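You operate a simulated robot arm through the tools that you are given. There is no shell and no other tool. Be economical: measure what you need, move in short steps, check, and stop when the job is done.

Carry out the task below with a simulated robot arm. There is one attempt and no reset: what you move stays moved.

TASK
Press the pink bundle tight, then shut it in the long red box.
Fine: leave the press lever up.
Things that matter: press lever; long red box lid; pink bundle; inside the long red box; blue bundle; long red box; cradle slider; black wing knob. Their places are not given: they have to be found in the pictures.

It is judged by the outcome, as a careful person would: the job done as asked, and still so three seconds after it is handed in. It fails if anything else is knocked over, pushed out of place, dropped, spilled or broken.

THE ROBOT
A 7-joint arm with a two-finger parallel gripper, fixed in place. Base frame: the origin is at the foot of the arm, x ahead of it, y to its left, z up; the work surface is at about z = 0. Lengths are in mm, angles in degrees, forces in N, time in s.
With the tool pointing down near the work surface it reaches from about 220 to 580 mm from the base axis. Its first joint turns from -66.0 to 66.0 degrees. Payload 2.5 kg.
Tool frame: the origin (TCP) lies between the finger pads and is the grasp point; the fingertips stand 23 mm ahead of it; z points along the fingers, y is the line along which they close. The gripper opens to 94 mm. The fingers are 38 mm wide and 10 mm thick; the gripper's body (54 by 96 mm) begins 39 mm behind the TCP.
Orientation is told as [roll, pitch, yaw] about the base's x, y, z axes, in that order, counted from this pose: with the fingers straight down and closing along the base's y, the tool's x points along the base's -x, its y along +y and its z along -z.

THE INTERFACE
- The arm moves only by the tool jog_arm. Its argument "commands" is one flat list of numbers, 7 for each row, row after row: the gripper command, from -1 (shut) to 1 (fully open), values between in proportion, then the shift along the tool's x, y, z in units of 40 mm (1.0 is 40 mm), then the turn, a rotation vector about the tool's x, y, z in units of 8 degrees (1.0 is 8 degrees). In form: [hand, dx, dy, dz, wx, wy, wz, hand, dx, dy, dz, wx, wy, wz, ...]. A call has 1 to 8 rows; each row shifts and turns the commanded pose from where the row before left it, along the tool's axes as they then stand. A call with a number of a shift or a turn outside -1 to 1 is refused whole. A row lasts 0.2 s, in which the tool goes at most 50 mm and 8.6 degrees; a call with a longer step from one row to the next is refused whole, and so is a gripper value outside its range. A pose out of reach is approached as far as the arm can. The call stops where the force on the tool passes 70 N (or 10 N more than at its start, if that is more) or the arm is blocked; 0.2 s more then pass. The fingers move at their own pace (about 108 mm/s each) and stop on an object; they squeeze with about 28 N. The grip force told is the motor's: it shows also when the fingers shut on nothing. Time passes only in rows, and 0.2 s behind the last, so rows that do not move let the fingers close. It gives the time, the measured TCP pose, the force on the tool (base axes), the opening and the grip force at its end, in the units of the frame above (readings bear some noise).
- Cameras (640 x 400 px; columns grow to the right, rows downward): "scene" is fixed at [107.1, -400.1, 550.6]; the picture's right is [0.90, -0.43, 0.00], its down [-0.22, -0.46, -0.86] and it looks along [0.37, 0.78, -0.51] (base axes); focal length 286 px, centre (320, 200). "wrist" rides on the gripper at [-39, 0, -44] in the tool frame; the picture's right is [0.00, -1.00, 0.00], its down [0.97, 0.00, -0.24] and it looks along [0.24, 0.00, 0.97] (tool axes); focal length 218 px, centre (320, 200).
- grab_frame(camera): a new picture of that camera. No time passes.
- measure_at(camera, pixels): for up to 12 pixels [column, row] of the newest picture of that camera ("zoom" is the newest enlarged one), the place [x, y, z] in the base frame of the surface seen there, good to about 2 mm. No time passes.
- close_up(camera, box): a new picture of the part [left, top, right, bottom] of that camera's present view, enlarged. No time passes.
- close_job(): hands the job in; it is judged then, once.

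Work in short steps. Measure before you move; look again where a grasp or a placing could have gone wrong, and mend it. You have 80 turns and 34 pictures in all, the two below and enlarged ones among them. Open the gripper and draw the arm clear of the work before you hand the job in, unless the task says otherwise; then end with one line.

The tools are called as name(argument=value, ...) on one line, values as JSON. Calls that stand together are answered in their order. jog_arm: Moves the arm, as the interface text tells. Its arguments: {"type":"object","properties":{"commands":{"type":"array"}},"required":["commands"]} The other tools are called the same way: grab_frame (camera) takes a picture; measure_at (camera, pixels) gives the place of the surface under pixels of a picture; close_up (camera, box) takes an enlarged picture of a part of a camera's view; close_job () hands the job in.

At the start:

```text
time: 0.0
tool_pos: [328.5, 220.3, 407.3]
tcp_rot: [0.0, 0.0, 0.0]
contact_force: [-0.5, 0.2, 0.8]
opening: 93.8
grip_force: 0.0
```

scene: 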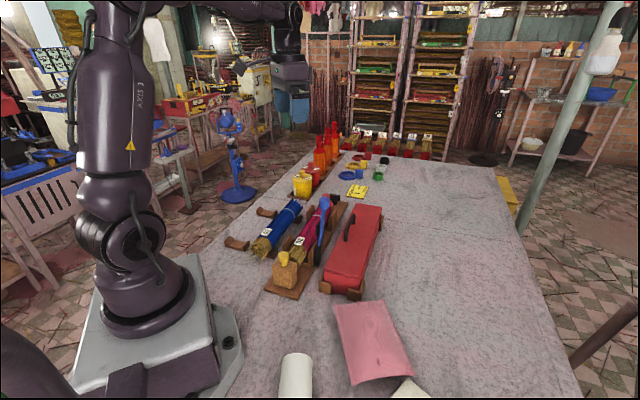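
wrist: 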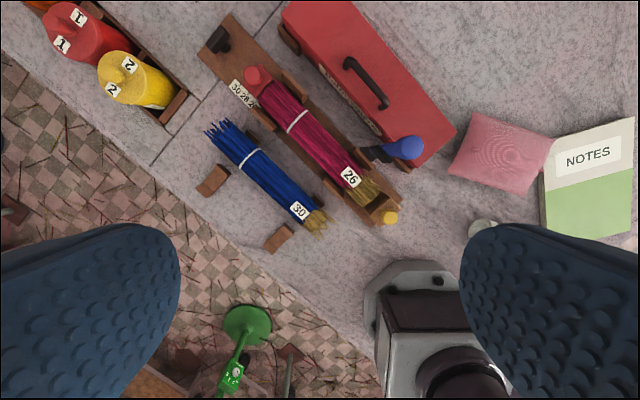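

The press with the pink bundle sits around scene (305,240), with the red box beside it. I'll enlarge both views to understand the mechanism.

close_up(camera="scene", box=[220, 170, 400, 310])

close_up(camera="wrist", box=[190, 0, 470, 240])

```text
2.86 times, centred on (310, 240) of scene
```

zoom: 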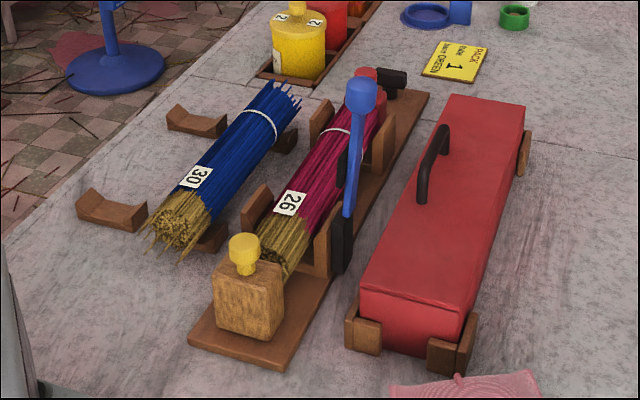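

```text
1.67 times, centred on (330, 120) of wrist
```

zoom: 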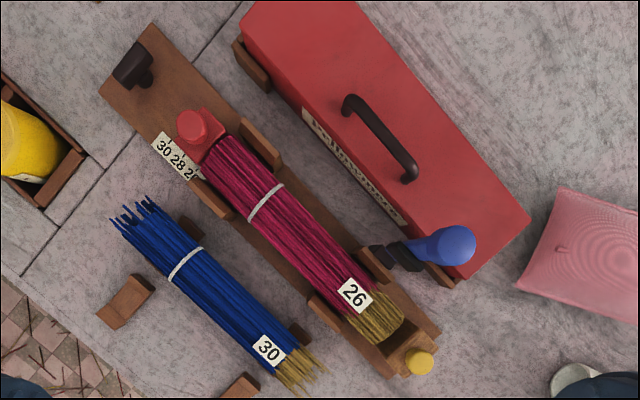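

The zoomed wrist view shows the red slider head at (192,125), the scale at (180,160), the black wing knob at (133,65), and the lever with its blue ball at (450,245). I'll measure these.

measure_at(camera="zoom", pixels=[[133, 62], [192, 125], [215, 155], [180, 160], [265, 202], [355, 295], [395, 318], [420, 362], [450, 245], [395, 258], [350, 105], [408, 172]])

measure_at(camera="wrist", pixels=[[290, 5], [375, 8], [450, 130], [415, 170], [232, 20], [202, 50], [380, 222], [400, 200], [300, 210], [250, 160], [275, 35], [220, 180]])

close_up(camera="wrist", box=[190, 10, 290, 130])

```text
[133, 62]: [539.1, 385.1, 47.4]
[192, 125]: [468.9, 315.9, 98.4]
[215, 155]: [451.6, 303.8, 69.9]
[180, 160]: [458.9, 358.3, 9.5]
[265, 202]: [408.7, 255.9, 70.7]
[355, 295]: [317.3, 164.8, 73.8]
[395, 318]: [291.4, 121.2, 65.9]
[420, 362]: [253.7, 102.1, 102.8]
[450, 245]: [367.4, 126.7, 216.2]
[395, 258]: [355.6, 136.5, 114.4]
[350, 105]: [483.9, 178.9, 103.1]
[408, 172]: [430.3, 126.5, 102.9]
```

```text
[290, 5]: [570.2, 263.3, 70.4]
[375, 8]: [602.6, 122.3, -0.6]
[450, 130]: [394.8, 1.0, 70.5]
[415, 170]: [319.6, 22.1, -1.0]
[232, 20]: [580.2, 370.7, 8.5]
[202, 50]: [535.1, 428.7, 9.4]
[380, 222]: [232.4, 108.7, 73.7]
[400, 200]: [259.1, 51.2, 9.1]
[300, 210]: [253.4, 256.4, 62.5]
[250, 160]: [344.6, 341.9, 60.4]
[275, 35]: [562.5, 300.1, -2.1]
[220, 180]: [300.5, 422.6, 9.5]
```

```text
3.33 times, centred on (240, 70) of wrist
```

zoom: 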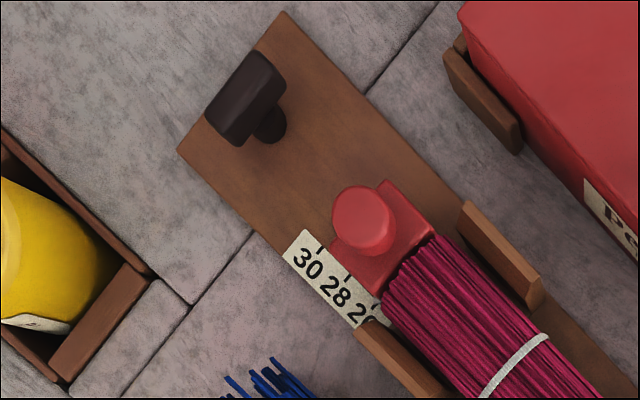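

I need to see how the lever acts, so I'll enlarge it.

close_up(camera="scene", box=[270, 185, 350, 300])

close_up(camera="wrist", box=[310, 110, 450, 240])

```text
3.48 times, centred on (310, 242) of scene
```

zoom: 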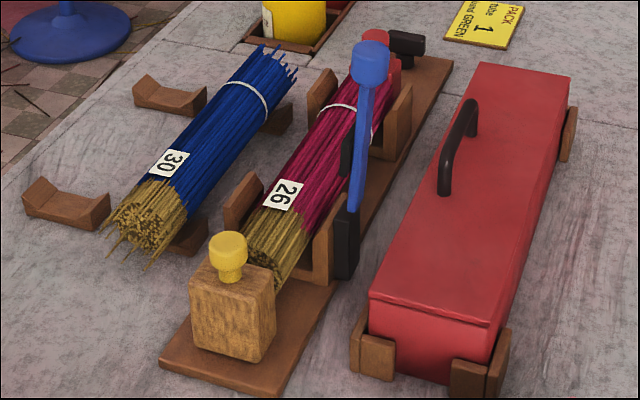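

```text
3.08 times, centred on (380, 175) of wrist
```

zoom: 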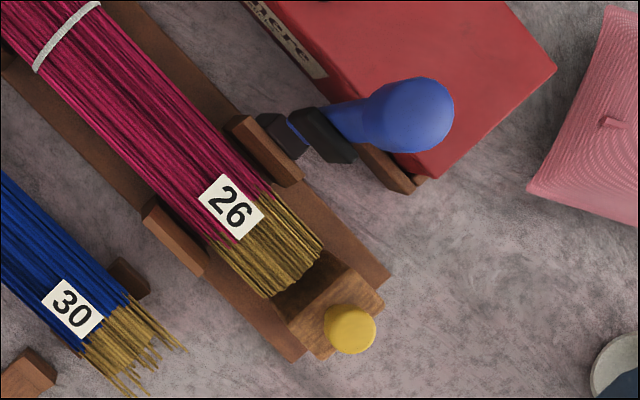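

I'll turn the tool 45° to line up with the press and move over it for a closer look.

jog_arm(commands=[1, -0.5, -0.1, 0.4, 0, 0, -1, 1, -0.5, -0.1, 0.5, 0, 0, -1, 1, -0.5, -0.1, 0.5, 0, 0, -1, 1, -0.5, -0.1, 0.5, 0, 0, -1, 1, -0.5, -0.1, 0.5, 0, 0, -1, 1, -0.3, -0.1, 0.3, 0, 0, -0.625])

grab_frame(camera="wrist")

```text
time: 1.4
tool_pos: [441.0, 232.2, 299.9]
tcp_rot: [0.0, -0.1, 45.1]
contact_force: [-0.3, 1.1, -0.5]
opening: 94.0
grip_force: 0.1
```

```text
26 pictures are left
```

wrist: 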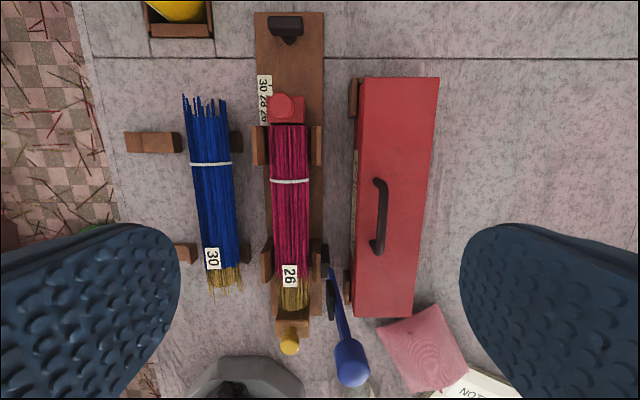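

close_up(camera="wrist", box=[240, 0, 350, 160])

close_up(camera="wrist", box=[240, 220, 400, 395])

measure_at(camera="wrist", pixels=[[278, 20], [282, 103], [289, 120], [300, 108], [264, 112], [290, 130], [293, 310], [292, 318], [289, 340], [326, 268], [331, 300], [350, 365]])

```text
2.50 times, centred on (295, 80) of wrist
```

zoom: 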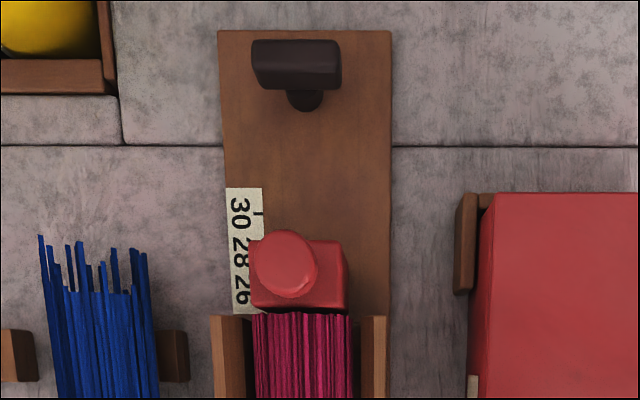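

```text
2.29 times, centred on (320, 308) of wrist
```

zoom: 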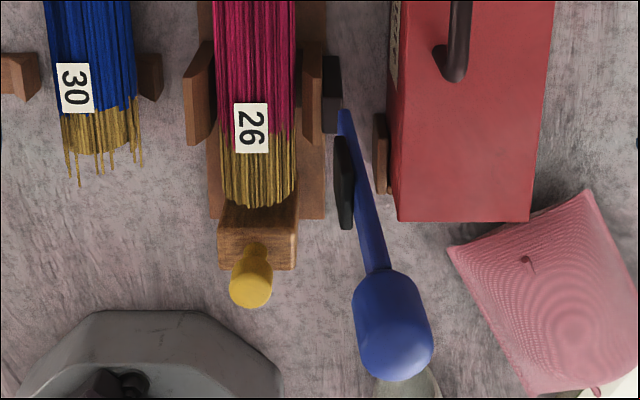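

```text
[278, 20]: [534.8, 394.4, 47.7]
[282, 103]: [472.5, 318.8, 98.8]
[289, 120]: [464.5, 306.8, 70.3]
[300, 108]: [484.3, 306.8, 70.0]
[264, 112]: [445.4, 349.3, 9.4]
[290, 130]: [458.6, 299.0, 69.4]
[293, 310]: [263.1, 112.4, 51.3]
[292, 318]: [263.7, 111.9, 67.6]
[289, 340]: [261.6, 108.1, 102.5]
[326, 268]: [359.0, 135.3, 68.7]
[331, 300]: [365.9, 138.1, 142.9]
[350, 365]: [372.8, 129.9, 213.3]
```

I'll measure the scale numbers and the faces of the slider and end block, to see where the slider stands relative to "26".

measure_at(camera="wrist", pixels=[[270, 85], [263, 85], [263, 101], [263, 116], [264, 124], [262, 76], [290, 123], [290, 127], [306, 123], [292, 308], [300, 305], [270, 312]])

close_up(camera="wrist", box=[250, 65, 330, 135])

```text
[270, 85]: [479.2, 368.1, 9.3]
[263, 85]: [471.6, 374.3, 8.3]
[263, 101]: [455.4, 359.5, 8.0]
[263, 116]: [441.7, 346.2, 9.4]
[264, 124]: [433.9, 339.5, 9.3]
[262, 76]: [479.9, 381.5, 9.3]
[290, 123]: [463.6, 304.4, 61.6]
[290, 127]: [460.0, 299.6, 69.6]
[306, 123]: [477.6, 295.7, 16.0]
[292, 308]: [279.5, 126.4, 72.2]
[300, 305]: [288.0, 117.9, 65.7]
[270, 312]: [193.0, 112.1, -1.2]
```

```text
5.71 times, centred on (290, 100) of wrist
```

zoom: 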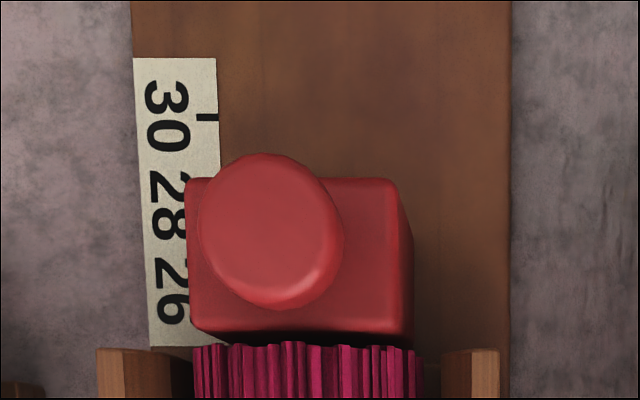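

Slider centre (s≈559) sits on the "26" mark (s≈557), so the press is already set for the pink bundle. Next I'll measure the box, lid and blue bundle, and look at the lid closely.

measure_at(camera="wrist", pixels=[[366, 82], [434, 82], [358, 312], [408, 312], [400, 200], [380, 182], [376, 246], [354, 200], [212, 250], [225, 285], [241, 285], [198, 105]])

close_up(camera="scene", box=[310, 195, 400, 305])

```text
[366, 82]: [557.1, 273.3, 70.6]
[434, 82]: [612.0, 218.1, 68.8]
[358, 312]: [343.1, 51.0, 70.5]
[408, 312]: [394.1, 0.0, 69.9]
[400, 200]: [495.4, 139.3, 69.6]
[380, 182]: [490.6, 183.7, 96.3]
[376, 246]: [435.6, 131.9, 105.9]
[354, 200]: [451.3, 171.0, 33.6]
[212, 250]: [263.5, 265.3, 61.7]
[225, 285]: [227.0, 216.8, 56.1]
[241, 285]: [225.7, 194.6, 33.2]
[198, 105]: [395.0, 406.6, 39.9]
```

```text
3.64 times, centred on (355, 250) of scene
```

zoom: 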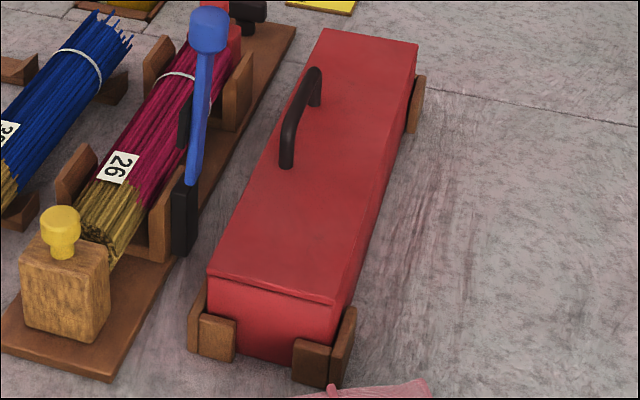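

The handle is near the press-side edge (t≈-216), and the lid hinge must be at the far side (t≈-278). Next I'll measure the lever geometry in the zoomed scene picture.

measure_at(camera="zoom", pixels=[[208, 14], [208, 30], [206, 48], [203, 70], [201, 100], [197, 140], [194, 180], [184, 190], [183, 245], [185, 120], [222, 30], [193, 30]])

```text
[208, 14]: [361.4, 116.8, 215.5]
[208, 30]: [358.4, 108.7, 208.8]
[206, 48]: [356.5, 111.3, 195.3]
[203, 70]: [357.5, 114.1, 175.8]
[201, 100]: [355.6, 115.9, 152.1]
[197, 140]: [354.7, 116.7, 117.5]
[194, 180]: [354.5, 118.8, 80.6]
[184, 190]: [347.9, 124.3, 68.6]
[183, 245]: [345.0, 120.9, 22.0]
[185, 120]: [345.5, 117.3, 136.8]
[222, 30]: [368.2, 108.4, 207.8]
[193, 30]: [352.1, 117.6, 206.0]
```

The ball centre is about (366,123,205) and the pivot is near z≈65, so the lever swings over the bundle toward +t. I'll turn the tool so its fingers close along the pivot axis and go above the ball.

jog_arm(commands=[1, 0, 0, 0, 0, 0, 1, 1, 0, 0, 0, 0, 0, 1, 1, 0, 0, 0, 0, 0, 1, 1, 0, 0, 0, 0, 0, 1, 1, 0, 0, 0, 0, 0, 1, 1, 0, 0, 0, 0, 0, 1, 1, 0, 0, 0, 0, 0, 1, 1, 0, 0, 0, 0, 0, 1])

jog_arm(commands=[0, 0, 0, 0, 0, 0, 1, 0, 0, 0, 0, 0, 0, 1, 0, 0, 0, 0, 0, 0, 1, 0, 0, 0, 0, 0, 0, 0.26, 0, -0.2, -0.9, 0, 0, 0, 0, 0, -0.2, -0.9, 0, 0, 0, 0, 0, -0.2, -0.9, 0, 0, 0, 0, 0, 0, -0.55, 0, 0, 0, 0])

grab_frame(camera="wrist")

```text
time: 3.2
tool_pos: [440.5, 233.7, 299.8]
tcp_rot: [0.0, 0.0, -19.1]
contact_force: [-0.9, -0.4, 0.0]
opening: 93.6
grip_force: 0.0
```

```text
time: 5.0
tool_pos: [365.0, 123.9, 300.4]
tcp_rot: [0.0, 0.0, -45.1]
contact_force: [-0.4, 0.0, 0.0]
opening: 47.2
grip_force: 0.1
```

```text
21 pictures are left
```

wrist: 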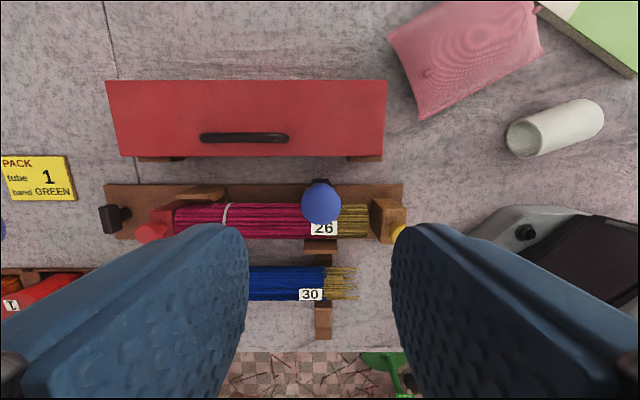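

The ball is centred between the fingers (column 321). I'll go down onto it and grip.

jog_arm(commands=[0, 0, 0, 0.8, 0, 0, 0, 0, 0, 0, 0.8, 0, 0, 0, 0, -0.04, 0, 0.65, 0, 0, 0, -1, 0, 0, 0, 0, 0, 0, -1, 0, 0, 0, 0, 0, 0])

grab_frame(camera="wrist")

```text
time: 6.2
tool_pos: [366.6, 122.2, 209.5]
tcp_rot: [-0.3, 0.1, -45.1]
contact_force: [-15.3, -11.1, 7.6]
opening: 25.6
grip_force: 44.8
```

```text
20 pictures are left
```

wrist: 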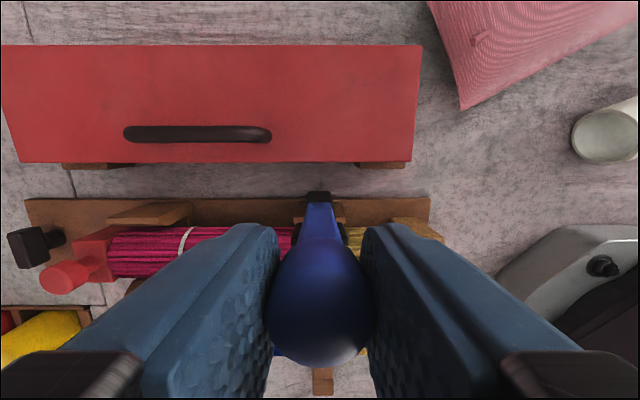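

The grip holds (25.6 mm) with a slight sideways load. I'll start the swing along the arc.

jog_arm(commands=[-1, 0.3, -0.04, 0.0, 0, 0, 0, -1, 0.3, 0, 0.015, 0, 0, 0, -1, 0.3, 0, 0.06, 0, 0, 0, -1, 0.3, 0, 0.06, 0, 0, 0, -1, 0.28, 0, 0.11, 0, 0, 0, -1, 0.28, 0, 0.11, 0, 0, 0])

```text
time: 7.6
tool_pos: [314.8, 173.3, 196.0]
tcp_rot: [0.2, -0.1, -45.1]
contact_force: [7.5, -4.9, 4.1]
opening: 25.5
grip_force: 45.4
```

Forces are low and the lever is following. I'll continue the arc.

jog_arm(commands=[-1, 0.26, 0, 0.16, 0, 0, 0, -1, 0.26, 0, 0.16, 0, 0, 0, -1, 0.23, 0, 0.2, 0, 0, 0, -1, 0.23, 0, 0.2, 0, 0, 0])

close_up(camera="scene", box=[220, 160, 400, 310])

```text
time: 8.6
tool_pos: [288.8, 200.6, 168.7]
tcp_rot: [0.2, 0.0, -45.0]
contact_force: [12.9, 2.8, 6.3]
opening: 25.6
grip_force: 45.0
```

```text
2.67 times, centred on (310, 235) of scene
```

zoom: 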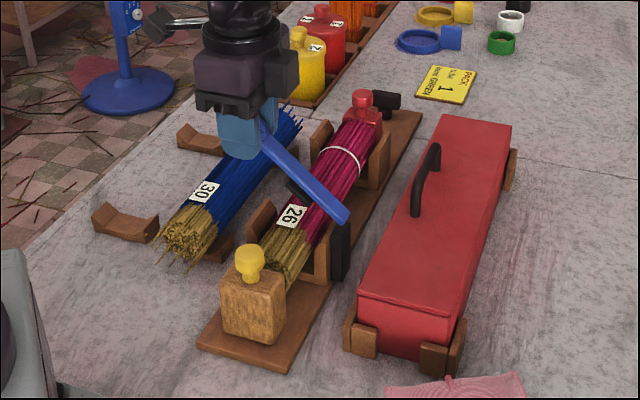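

The lever is about half-way down, with its pad approaching the bundle. I'll continue in smaller steps.

jog_arm(commands=[-1, 0.19, 0, 0.24, 0, 0, 0, -1, 0.19, 0, 0.24, 0, 0, 0, -1, 0.15, 0, 0.27, 0, 0, 0])

jog_arm(commands=[-1, 0.15, 0, 0.27, 0, 0, 0, -1, 0.06, 0, 0.14, 0, 0, 0, -1, 0, 0, 0, 0, 0, 0])

close_up(camera="scene", box=[220, 160, 400, 310])

```text
time: 9.4
tool_pos: [272.1, 214.7, 137.7]
tcp_rot: [0.0, 0.0, -44.9]
contact_force: [9.0, 6.9, 9.6]
opening: 25.6
grip_force: 44.7
```

```text
time: 10.2
tool_pos: [268.1, 220.7, 120.4]
tcp_rot: [0.2, 0.0, -45.2]
contact_force: [18.3, 1.6, 2.7]
opening: 25.8
grip_force: 45.0
```

```text
2.67 times, centred on (310, 235) of scene
```

zoom: 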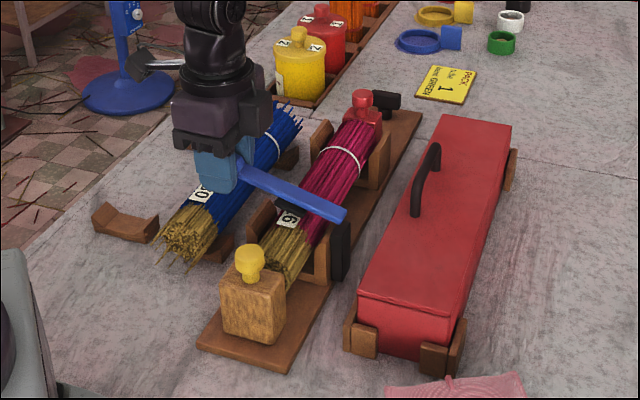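

The pad is about touching the bundle. I'll press further in small steps and watch the force.

jog_arm(commands=[-1, 0.06, 0, 0.2, 0, 0, 0, -1, 0.04, 0, 0.2, 0, 0, 0, -1, 0, 0, 0, 0, 0, 0])

```text
time: 11.0
tool_pos: [263.4, 223.5, 104.2]
tcp_rot: [0.2, 0.0, -45.1]
contact_force: [14.0, 3.7, 6.2]
opening: 25.0
grip_force: 45.1
```

jog_arm(commands=[-1, 0.03, 0, 0.15, 0, 0, 0, -1, 0, 0, 0, 0, 0, 0])

grab_frame(camera="wrist")

close_up(camera="scene", box=[260, 200, 350, 290])

```text
time: 11.6
tool_pos: [263.3, 225.2, 99.0]
tcp_rot: [0.1, 0.0, -45.0]
contact_force: [13.5, 5.7, 5.2]
opening: 25.3
grip_force: 45.2
```

```text
17 pictures are left
```

wrist: 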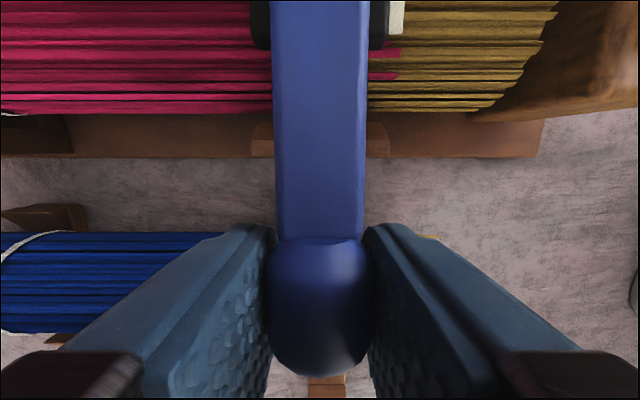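

```text
4.44 times, centred on (305, 245) of scene
```

zoom: 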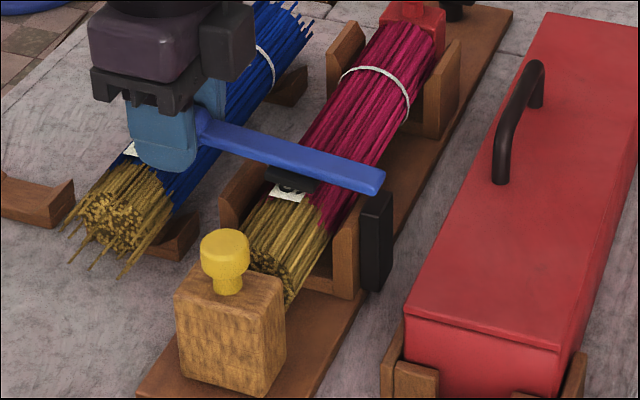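

measure_at(camera="wrist", pixels=[[320, 10], [320, 120], [320, 220], [320, 290], [262, 20], [378, 20], [450, 30], [200, 30], [100, 270], [40, 290]])

```text
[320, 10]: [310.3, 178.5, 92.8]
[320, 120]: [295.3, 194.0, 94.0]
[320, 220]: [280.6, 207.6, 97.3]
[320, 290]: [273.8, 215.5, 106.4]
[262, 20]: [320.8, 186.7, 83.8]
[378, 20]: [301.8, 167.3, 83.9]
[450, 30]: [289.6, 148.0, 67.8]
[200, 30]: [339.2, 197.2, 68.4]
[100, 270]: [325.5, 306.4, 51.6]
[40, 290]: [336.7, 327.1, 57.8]
```

The lever is about 6° above horizontal and its pad (top z≈84) is just on the bundle. I'll press on in small steps.

jog_arm(commands=[-1, 0, 0, 0.12, 0, 0, 0, -1, 0, 0, 0, 0, 0, 0])

jog_arm(commands=[-1, 0, 0, 0.1, 0, 0, 0, -1, 0, 0, 0, 0, 0, 0])

```text
time: 12.2
tool_pos: [262.8, 225.1, 93.8]
tcp_rot: [0.1, 0.0, -44.9]
contact_force: [7.4, 9.8, 9.1]
opening: 25.2
grip_force: 45.0
```

```text
time: 12.8
tool_pos: [263.5, 225.6, 88.6]
tcp_rot: [0.2, 0.0, -45.0]
contact_force: [2.7, 14.8, 6.1]
opening: 25.3
grip_force: 44.8
```

grab_frame(camera="wrist")

measure_at(camera="wrist", pixels=[[320, 10], [320, 120], [320, 210], [320, 290], [262, 20], [378, 20], [450, 30], [200, 30], [220, 240], [320, 390]])

```text
15 pictures are left
```

wrist: 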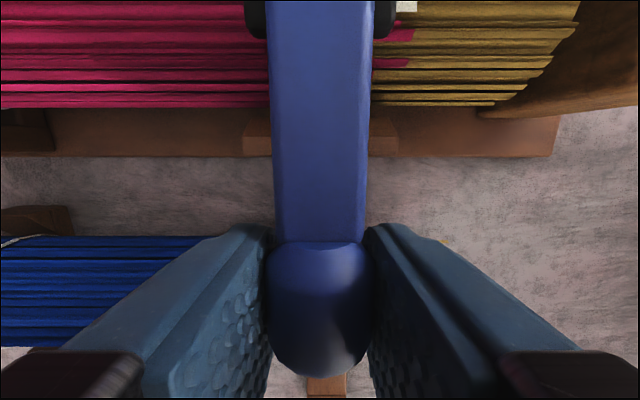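

```text
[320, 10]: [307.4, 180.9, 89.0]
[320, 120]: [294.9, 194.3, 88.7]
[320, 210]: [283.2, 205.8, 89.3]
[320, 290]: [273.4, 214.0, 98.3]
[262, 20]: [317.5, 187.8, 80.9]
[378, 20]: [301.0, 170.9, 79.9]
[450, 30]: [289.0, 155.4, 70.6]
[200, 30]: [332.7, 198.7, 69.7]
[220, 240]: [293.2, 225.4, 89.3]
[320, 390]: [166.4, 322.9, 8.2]
```

The lever is now level (z≈89) and the fingertips are at z≈65, close to the blue bundle. I'll release, rise, shut the fingers and push on top of the lever instead.

jog_arm(commands=[-0.1, 0, 0, 0, 0, 0, 0, -0.1, 0, 0, -0.5, 0, 0, 0, -0.1, 0, 0, -0.75, 0, 0, 0, -1, 0, 0, 0, 0, 0, 0, -1, 0, 0, 0, 0, 0, 0])

grab_frame(camera="wrist")

measure_at(camera="wrist", pixels=[[320, 80], [320, 150], [320, 200], [320, 230], [280, 80], [200, 90], [450, 90], [220, 150]])

```text
time: 14.0
tool_pos: [263.5, 223.0, 139.3]
tcp_rot: [0.0, 0.0, -45.0]
contact_force: [-0.6, 0.5, -0.6]
opening: 0.0
grip_force: 27.8
```

```text
14 pictures are left
```

wrist: 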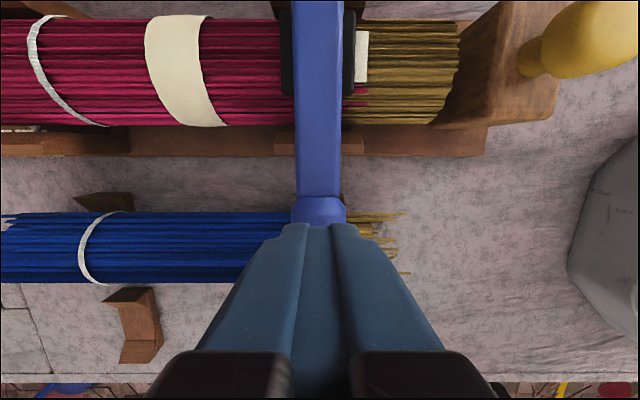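

```text
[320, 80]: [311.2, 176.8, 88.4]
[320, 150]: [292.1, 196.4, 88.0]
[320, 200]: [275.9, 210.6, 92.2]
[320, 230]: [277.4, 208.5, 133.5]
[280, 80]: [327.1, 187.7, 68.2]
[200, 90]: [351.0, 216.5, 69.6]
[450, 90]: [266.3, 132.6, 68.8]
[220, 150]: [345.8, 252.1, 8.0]
```

A new cream band has appeared on the pink bundle, so the press has bound it. The lever stays down, so I'll regrip the ball and raise it along the reverse arc.

jog_arm(commands=[0, 0, 0, 0, 0, 0, 0, 0, 0, 0, 0, 0, 0, 0, 0, 0, 0, 0.5, 0, 0, 0, 0, 0, 0, 0.6, 0, 0, 0, -1, 0, 0, 0, 0, 0, 0, -1, 0, 0, 0, 0, 0, 0])

jog_arm(commands=[-1, 0, 0, -0.3, 0, 0, 0, -1, -0.06, 0, -0.4, 0, 0, 0, -1, -0.1, 0, -0.4, 0, 0, 0, -1, -0.2, 0, -0.54, 0, 0, 0, -1, -0.29, 0, -0.5, 0, 0, 0])

```text
time: 15.4
tool_pos: [262.3, 224.9, 96.2]
tcp_rot: [0.1, 0.1, -45.0]
contact_force: [2.3, 2.6, -1.4]
opening: 25.4
grip_force: 45.0
```

```text
time: 16.6
tool_pos: [281.2, 206.1, 182.2]
tcp_rot: [0.1, -0.1, -45.1]
contact_force: [12.9, -0.1, -17.3]
opening: 25.6
grip_force: 45.1
```

I'm slightly above the arc, so now I go mostly sideways (‑t), following the earlier path plus the 7 mm grip offset.

jog_arm(commands=[-1, -0.3, 0, 0, 0, 0, 0, -1, -0.4, 0, -0.2, 0, 0, 0, -1, -0.48, 0, -0.28, 0, 0, 0])

jog_arm(commands=[-1, -0.5, 0, -0.18, 0, 0, 0, -1, -0.5, 0, -0.1, 0, 0, 0, -1, -0.4, 0, -0.02, 0, 0, 0, -1, -0.4, 0, 0.0, 0, 0, 0])

close_up(camera="scene", box=[220, 140, 400, 310])

```text
time: 17.4
tool_pos: [315.1, 174.5, 200.8]
tcp_rot: [-0.1, 0.0, -45.1]
contact_force: [-3.4, 11.7, -3.4]
opening: 25.4
grip_force: 44.9
```

```text
time: 18.4
tool_pos: [365.9, 122.3, 212.0]
tcp_rot: [0.1, 0.0, -45.0]
contact_force: [5.2, 18.7, -4.6]
opening: 25.2
grip_force: 45.3
```

```text
2.35 times, centred on (310, 225) of scene
```

zoom: 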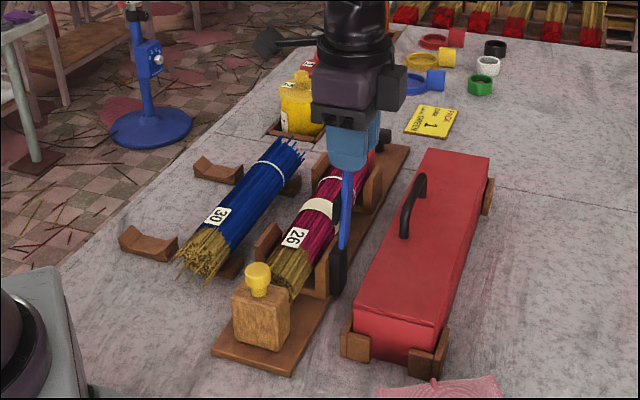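

The lever is back upright. I'll release, rise, and turn the tool back to +45° for the lid handle.

jog_arm(commands=[0, 0, 0, 0, 0, 0, 0, 0, 0, 0, 0, 0, 0, 0, 0, 0, 0, -0.8, 0, 0, 0, 0, 0, 0, -0.9, 0, 0, 0, 0, 0, 0.9, -0.2, 0, 0, 0, 0, 0, 0.9, 0, 0, 0, 0, 0, -0.5, 0.5, 0, 0, 0, 0, 0, -0.6, 0, 0, 0, 0, 0])

jog_arm(commands=[0, 0, 0, 0, 0, 0, -1, 0, 0, 0, 0, 0, 0, -1, 0, 0, 0, 0, 0, 0, -1, 0, 0, 0, 0, 0, 0, -1, 0, 0, 0, 0, 0, 0, -1, 0, 0, 0, 0, 0, 0, -1, 0, 0, 0, 0, 0, 0, -1, 0, 0, 0, 0, 0, 0, -1])

jog_arm(commands=[0, 0, 0, 0, 0, 0, -1, 0, 0, 0, 0, 0, 0, -1, 0, 0, 0, 0, 0, 0, -1, 0, 0, 0, 0, 0, 0, -0.26, 0, 0, 0, 0, 0, 0, 0])

grab_frame(camera="wrist")

```text
time: 20.2
tool_pos: [461.6, 154.8, 287.6]
tcp_rot: [0.0, 0.0, -45.1]
contact_force: [0.3, 0.4, 0.1]
opening: 47.0
grip_force: 0.0
```

```text
time: 22.0
tool_pos: [461.4, 155.7, 287.6]
tcp_rot: [-0.1, 0.0, 19.1]
contact_force: [0.7, 0.9, -0.6]
opening: 46.9
grip_force: 0.0
```

```text
time: 23.2
tool_pos: [460.4, 155.3, 289.2]
tcp_rot: [0.1, 0.0, 45.1]
contact_force: [-0.6, 0.4, -0.1]
opening: 47.2
grip_force: 0.0
```

```text
12 pictures are left
```

wrist: 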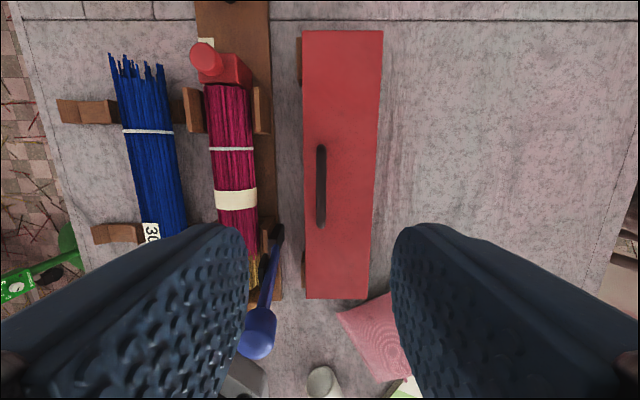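

The handle is centred at column 321. I'll measure it exactly.

measure_at(camera="wrist", pixels=[[322, 149], [321, 165], [321, 185], [320, 205], [320, 223], [305, 185], [374, 185], [325, 185], [317, 185], [380, 35], [235, 160], [237, 200]])

```text
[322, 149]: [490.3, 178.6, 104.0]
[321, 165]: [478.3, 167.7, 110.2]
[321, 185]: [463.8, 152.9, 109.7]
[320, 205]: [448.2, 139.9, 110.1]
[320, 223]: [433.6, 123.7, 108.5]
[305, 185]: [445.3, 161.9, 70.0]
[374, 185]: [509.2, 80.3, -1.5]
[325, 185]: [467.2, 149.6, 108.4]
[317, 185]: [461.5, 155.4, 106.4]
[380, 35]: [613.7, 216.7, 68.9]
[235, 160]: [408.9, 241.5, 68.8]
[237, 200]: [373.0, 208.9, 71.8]
```

The bar's top is at z≈110 and its middle at t≈-220. I'll go down to TCP z≈103 and grip.

jog_arm(commands=[0, 0, -0.1, 0.9, 0, 0, 0, 0, 0, 0, 0.9, 0, 0, 0, 0, 0, 0, 0.9, 0, 0, 0, 0, 0, 0, 0.9, 0, 0, 0, 0, 0, 0, 0.6, 0, 0, 0, 0, 0, 0, 0.43, 0, 0, 0, -1, 0, 0, 0, 0, 0, 0, -1, 0, 0, 0, 0, 0, 0])

```text
time: 25.0
tool_pos: [464.1, 153.4, 102.2]
tcp_rot: [-0.1, -0.1, 45.1]
contact_force: [-1.2, 0.8, 0.1]
opening: 10.2
grip_force: 27.8
```

The handle is gripped (10.2 mm). I'll lift it along an arc about the far-edge hinge.

jog_arm(commands=[-1, 0, -0.205, -0.23, 0, 0, 0, -1, 0, -0.23, -0.2, 0, 0, 0, -1, 0, -0.26, -0.15, 0, 0, 0])

close_up(camera="scene", box=[290, 180, 410, 310])

```text
time: 25.8
tool_pos: [485.2, 133.9, 127.7]
tcp_rot: [-0.1, -0.1, 45.2]
contact_force: [-13.5, 4.9, 18.2]
opening: 10.4
grip_force: 28.6
```

```text
3.08 times, centred on (350, 245) of scene
```

zoom: 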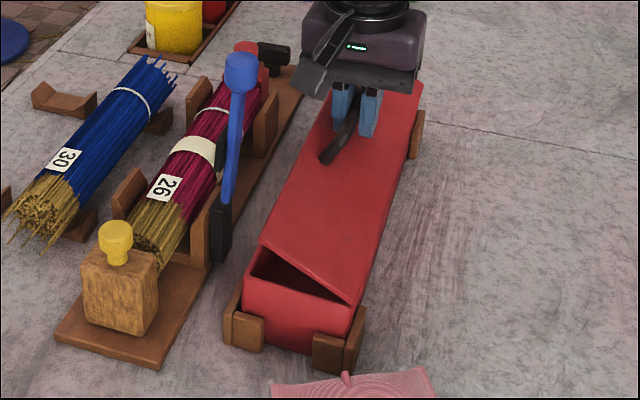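

The hinge is confirmed and the lid is opening. The reading shows a slight outward load, so I widen the arc a little.

jog_arm(commands=[-1, 0, -0.26, -0.18, 0, 0, 0, -1, 0, -0.305, -0.065, 0, 0, 0, -1, 0, -0.31, -0.01, 0, 0, 0])

jog_arm(commands=[-1, 0, -0.3, 0.03, 0, 0, 0, -1, 0, -0.3, 0.09, 0, 0, 0])

```text
time: 26.6
tool_pos: [507.8, 108.4, 136.3]
tcp_rot: [-0.2, -0.3, 45.0]
contact_force: [1.5, 4.1, 9.0]
opening: 10.4
grip_force: 27.8
```

```text
time: 27.2
tool_pos: [525.0, 90.6, 132.2]
tcp_rot: [-0.1, 0.0, 45.0]
contact_force: [3.3, 1.7, 7.7]
opening: 10.3
grip_force: 27.4
```

jog_arm(commands=[-1, 0, -0.29, 0.14, 0, 0, 0, -1, 0, -0.26, 0.19, 0, 0, 0])

close_up(camera="scene", box=[290, 160, 430, 310])

```text
time: 27.8
tool_pos: [542.4, 75.1, 118.4]
tcp_rot: [-0.1, -0.1, 44.9]
contact_force: [6.3, -1.7, 7.6]
opening: 10.5
grip_force: 28.0
```

```text
2.67 times, centred on (360, 235) of scene
```

zoom: 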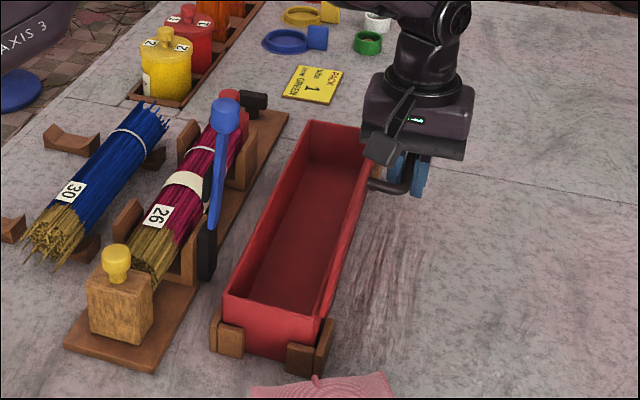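

The lid is past vertical. I'll guide it a bit further to find its stop before letting go.

jog_arm(commands=[-1, 0, -0.13, 0.13, 0, 0, 0, -1, 0, -0.1, 0.13, 0, 0, 0, -1, 0, 0, 0, 0, 0, 0])

```text
time: 28.6
tool_pos: [549.4, 67.9, 111.0]
tcp_rot: [-0.2, 0.0, 45.0]
contact_force: [-3.4, -4.6, 36.0]
opening: 10.3
grip_force: 27.9
```

A stop is reached (36 N upward), so the lid rests open. I'll ease up, open the fingers a little and rise straight up.

jog_arm(commands=[-1, 0, 0, -0.07, 0, 0, 0, -0.36, 0, 0, 0, 0, 0, 0, -0.36, 0, 0, 0, 0, 0, 0, -0.36, 0, 0, -0.5, 0, 0, 0, -0.36, 0, 0, -1, 0, 0, 0, -0.36, 0, 0, -1, 0, 0, 0, -0.36, 0, 0, -1, 0, 0, 0, -0.36, 0, 0, -1, 0, 0, 0])

grab_frame(camera="scene")

```text
time: 30.4
tool_pos: [548.1, 68.7, 291.1]
tcp_rot: [0.0, 0.1, 44.9]
contact_force: [0.9, -0.1, -0.4]
opening: 30.1
grip_force: 0.0
```

```text
9 pictures are left
```

scene: 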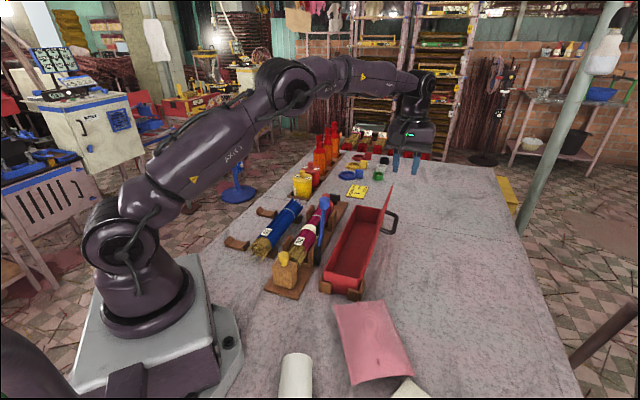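

The lid stays open on its own. I'll move above the pink bundle at its middle (s≈412, t≈-108) and look.

jog_arm(commands=[0.5, 0.1, 0.97, 0, 0, 0, 0, 0.5, 0.1, 0.97, 0, 0, 0, 0, 0.5, 0.1, 0.97, 0, 0, 0, 0, 0.5, 0.1, 0.97, 0, 0, 0, 0, 0.5, 0.1, 0.97, 0, 0, 0, 0, 0.5, 0.1, 0.93, 0, 0, 0, 0])

grab_frame(camera="wrist")

```text
time: 31.8
tool_pos: [366.4, 215.3, 292.4]
tcp_rot: [0.0, 0.0, 45.0]
contact_force: [0.1, 0.0, 0.5]
opening: 70.6
grip_force: 0.0
```

```text
8 pictures are left
```

wrist: 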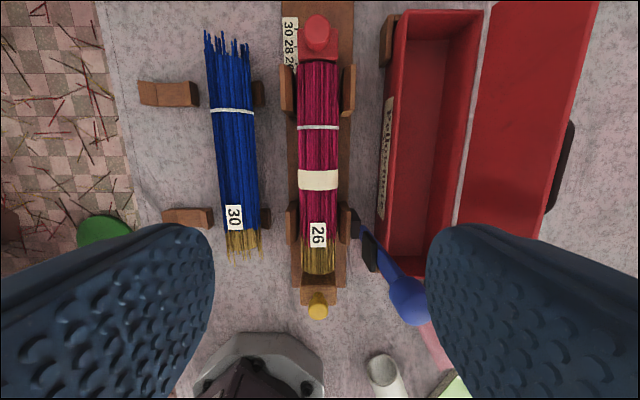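

measure_at(camera="wrist", pixels=[[299, 155], [337, 155], [318, 155], [318, 62], [318, 272], [318, 180], [394, 150], [399, 150], [468, 150], [463, 150], [430, 150], [440, 13]])

measure_at(camera="wrist", pixels=[[440, 20], [440, 38], [420, 240], [405, 258], [430, 80], [445, 120], [410, 200], [472, 150], [318, 278], [318, 140], [306, 150], [330, 150]])

close_up(camera="wrist", box=[280, 0, 500, 300])

```text
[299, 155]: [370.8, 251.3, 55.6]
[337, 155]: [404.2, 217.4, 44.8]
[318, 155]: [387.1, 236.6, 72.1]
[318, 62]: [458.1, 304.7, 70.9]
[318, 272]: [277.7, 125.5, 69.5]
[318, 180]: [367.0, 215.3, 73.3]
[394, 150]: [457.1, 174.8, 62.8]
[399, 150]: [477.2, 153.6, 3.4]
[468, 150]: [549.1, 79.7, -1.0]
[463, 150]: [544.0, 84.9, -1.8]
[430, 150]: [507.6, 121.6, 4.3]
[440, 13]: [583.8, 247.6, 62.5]
```

```text
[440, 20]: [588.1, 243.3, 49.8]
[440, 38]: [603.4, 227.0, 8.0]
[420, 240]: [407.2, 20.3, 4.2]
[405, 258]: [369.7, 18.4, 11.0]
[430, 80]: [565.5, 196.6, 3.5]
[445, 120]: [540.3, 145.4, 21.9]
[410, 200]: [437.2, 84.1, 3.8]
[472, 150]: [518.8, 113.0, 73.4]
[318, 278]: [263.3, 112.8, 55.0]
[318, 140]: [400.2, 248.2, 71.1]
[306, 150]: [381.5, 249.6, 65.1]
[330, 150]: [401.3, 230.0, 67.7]
```

```text
1.33 times, centred on (390, 150) of wrist
```

zoom: 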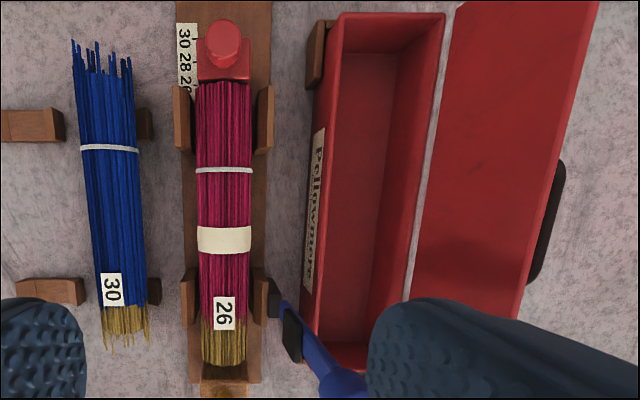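

The bundle is about 48 mm wide, centred at t≈-108, s≈412, z≈48. The box interior spans about t -204…-279 with its floor at z≈4, so fingers around the bundle (≈68 mm) fit. I'll descend to grip.

jog_arm(commands=[0.5, 0, -0.03, 1, 0, 0, 0, 0.5, 0, 0, 1, 0, 0, 0, 0.5, 0, 0, 1, 0, 0, 0, 0.5, 0, 0, 1, 0, 0, 0, 0.5, 0, 0, 1, 0, 0, 0, 0.5, 0, 0, 0.86, 0, 0, 0])

jog_arm(commands=[-1, 0, 0, 0, 0, 0, 0, -1, 0, 0, 0, 0, 0, 0, -1, 0, 0, 0, 0, 0, 0])

```text
time: 33.2
tool_pos: [369.0, 214.4, 54.7]
tcp_rot: [-0.1, 0.0, 45.0]
contact_force: [-0.7, -0.3, 1.4]
opening: 70.5
grip_force: 0.0
```

```text
time: 34.0
tool_pos: [368.1, 215.8, 57.1]
tcp_rot: [0.1, -0.1, 45.0]
contact_force: [-4.4, 6.6, 0.4]
opening: 53.7
grip_force: 27.6
```

The bundle is gripped at 53.7 mm. I'll lift it straight up clear of the lever.

jog_arm(commands=[-1, 0, 0, -0.4, 0, 0, 0, -1, 0, 0, -0.8, 0, 0, 0, -1, 0, 0, -0.8, 0, 0, 0, -1, 0, 0, -0.9, 0, 0, 0, -1, 0, 0, -0.9, 0, 0, 0, -1, 0, 0, -0.9, 0, 0, 0, -1, 0, 0, -0.9, 0, 0, 0])

grab_frame(camera="scene")

```text
time: 35.6
tool_pos: [368.7, 214.8, 281.2]
tcp_rot: [0.0, 0.0, 45.0]
contact_force: [0.0, 0.2, -1.8]
opening: 53.2
grip_force: 28.3
```

```text
6 pictures are left
```

scene: 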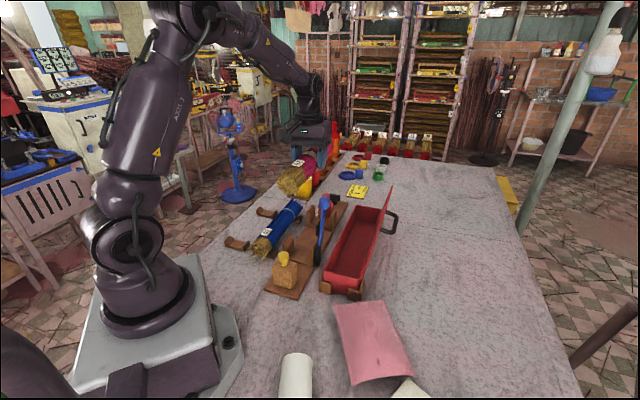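

The bundle is held level. I'll measure across the box opening in this scene picture to check the inside width.

measure_at(camera="scene", pixels=[[335, 250], [337, 250], [339, 250], [341, 250], [344, 250], [350, 250], [356, 250], [360, 250], [364, 250], [367, 250], [370, 250], [373, 250]])

close_up(camera="scene", box=[310, 180, 410, 300])

```text
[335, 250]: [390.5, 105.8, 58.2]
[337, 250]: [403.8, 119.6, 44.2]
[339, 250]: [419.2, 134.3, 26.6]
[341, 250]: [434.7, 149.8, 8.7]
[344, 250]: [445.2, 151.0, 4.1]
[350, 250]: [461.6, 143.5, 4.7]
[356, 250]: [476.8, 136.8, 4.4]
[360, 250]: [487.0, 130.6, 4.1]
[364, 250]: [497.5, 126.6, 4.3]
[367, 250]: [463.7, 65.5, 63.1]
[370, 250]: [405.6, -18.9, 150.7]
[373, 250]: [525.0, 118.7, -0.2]
```

```text
3.33 times, centred on (360, 240) of scene
```

zoom: 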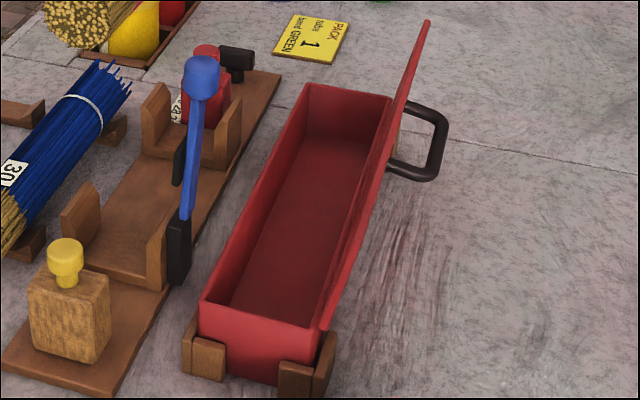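

The inner wall faces are at t≈-201.5 and -279, so about 77 mm wide against 74 mm for fingers plus bundle. I'll carry it over to t=-240, s=433 and look before lowering.

jog_arm(commands=[-1, -0.1, -0.6, 0, 0, 0, 0, -1, -0.1, -0.7, 0, 0, 0, 0, -1, -0.1, -0.7, 0, 0, 0, 0, -1, -0.1, -0.7, 0, 0, 0, 0, -1, -0.1, -0.58, 0, 0, 0, 0, -1, 0, 0, 0.9, 0, 0, 0, -1, 0, 0, 0.9, 0, 0, 0, -1, 0, 0, 0, 0, 0, 0])

grab_frame(camera="wrist")

```text
time: 37.4
tool_pos: [476.0, 136.3, 209.2]
tcp_rot: [0.0, 0.0, 45.0]
contact_force: [0.0, -0.5, -3.2]
opening: 52.5
grip_force: 28.1
```

```text
4 pictures are left
```

wrist: 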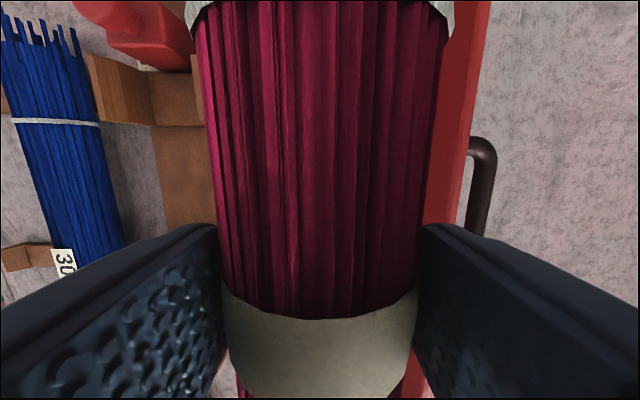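

measure_at(camera="wrist", pixels=[[465, 60], [455, 100], [450, 150], [440, 200], [475, 100], [465, 150], [455, 200], [435, 215], [460, 180]])

```text
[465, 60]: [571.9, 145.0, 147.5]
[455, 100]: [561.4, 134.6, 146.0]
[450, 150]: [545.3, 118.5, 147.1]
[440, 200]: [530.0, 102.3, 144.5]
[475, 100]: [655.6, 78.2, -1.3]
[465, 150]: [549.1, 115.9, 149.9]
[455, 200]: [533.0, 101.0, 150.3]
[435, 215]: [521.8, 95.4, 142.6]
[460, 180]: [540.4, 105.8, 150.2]
```

The open lid's inner face is at t≈-288 at z=90, and the gripper body edge is at the same t, so I'll not take the TCP below about z=57. I'll lower in stages.

jog_arm(commands=[-1, 0, 0, 0.8, 0, 0, 0, -1, 0, 0, 0.8, 0, 0, 0, -1, 0, 0, 0.8, 0, 0, 0, -1, 0, 0, 0.3, 0, 0, 0, -1, 0, 0, 0, 0, 0, 0])

jog_arm(commands=[-1, 0, 0, 0.4, 0, 0, 0, -1, 0, 0, 0.4, 0, 0, 0, -1, 0, 0, 0.2, 0, 0, 0, -1, 0, 0, 0, 0, 0, 0])

```text
time: 38.6
tool_pos: [474.5, 134.7, 100.6]
tcp_rot: [0.1, 0.0, 44.9]
contact_force: [-0.1, -0.3, -2.7]
opening: 52.4
grip_force: 28.3
```

```text
time: 39.6
tool_pos: [478.2, 136.9, 64.7]
tcp_rot: [-0.1, -0.4, 45.0]
contact_force: [-14.4, -5.5, 55.9]
opening: 52.6
grip_force: 27.9
```

There's an unexpected 56 N upward at z≈65. I'll look before going on.

close_up(camera="scene", box=[300, 170, 410, 300])

```text
3.08 times, centred on (355, 235) of scene
```

zoom: 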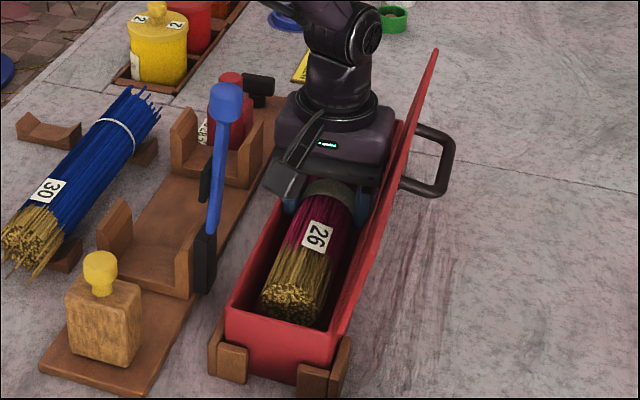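

measure_at(camera="zoom", pixels=[[290, 285], [285, 312], [300, 320], [310, 255], [325, 215], [328, 190], [265, 290], [322, 310], [290, 205], [362, 210], [345, 240], [268, 240]])

```text
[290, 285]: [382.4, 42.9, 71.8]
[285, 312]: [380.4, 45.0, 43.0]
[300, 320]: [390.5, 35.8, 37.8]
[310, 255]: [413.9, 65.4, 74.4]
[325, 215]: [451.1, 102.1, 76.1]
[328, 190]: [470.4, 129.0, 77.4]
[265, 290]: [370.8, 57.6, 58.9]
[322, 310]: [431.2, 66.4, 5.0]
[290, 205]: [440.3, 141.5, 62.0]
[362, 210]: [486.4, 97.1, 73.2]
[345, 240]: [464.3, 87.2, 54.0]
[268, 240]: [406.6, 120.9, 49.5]
```

The bundle sits in the box opening (near end t≈-240, s≈300, bottom above floor). The TCP has drifted to t≈-241, so the -t finger probably rubs the hinge-side wall. I'll ease up 3 mm and shift 1.5 mm toward +t, and read the force.

jog_arm(commands=[-1, 0, 0.0, -0.15, 0, 0, 0, -1, 0, 0.04, 0, 0, 0, 0, -1, 0, 0, 0, 0, 0, 0])

```text
time: 40.4
tool_pos: [473.6, 136.0, 65.1]
tcp_rot: [0.1, 0.1, 45.0]
contact_force: [4.5, -2.2, 5.2]
opening: 52.6
grip_force: 27.9
```

jog_arm(commands=[-1, 0, 0, 0.08, 0, 0, 0, -1, 0, 0, 0, 0, 0, 0])

grab_frame(camera="wrist")

measure_at(camera="wrist", pixels=[[200, 60], [200, 150], [205, 200], [215, 225], [180, 245], [430, 60], [425, 150], [420, 200], [425, 225], [320, 60], [320, 150], [450, 240]])

```text
time: 41.0
tool_pos: [475.4, 135.9, 65.8]
tcp_rot: [-0.1, 0.1, 45.1]
contact_force: [-17.1, -11.0, 40.8]
opening: 52.4
grip_force: 28.1
```

```text
2 pictures are left
```

wrist: 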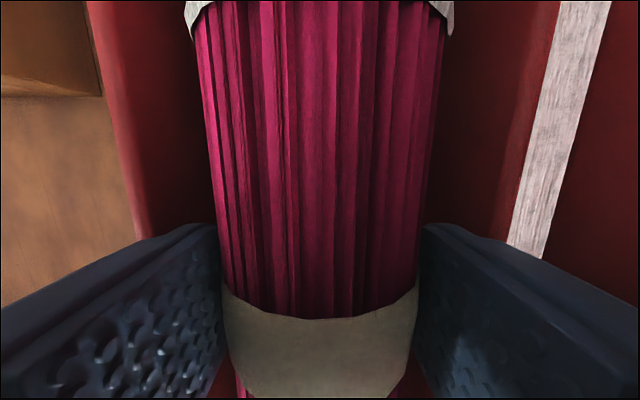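

```text
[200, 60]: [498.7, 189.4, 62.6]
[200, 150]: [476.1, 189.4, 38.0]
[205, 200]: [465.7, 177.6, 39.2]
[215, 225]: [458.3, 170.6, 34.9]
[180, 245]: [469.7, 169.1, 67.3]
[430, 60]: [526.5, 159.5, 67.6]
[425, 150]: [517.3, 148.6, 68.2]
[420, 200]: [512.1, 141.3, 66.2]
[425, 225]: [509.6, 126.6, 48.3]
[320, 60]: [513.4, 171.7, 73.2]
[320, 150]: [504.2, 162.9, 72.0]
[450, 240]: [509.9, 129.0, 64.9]
```

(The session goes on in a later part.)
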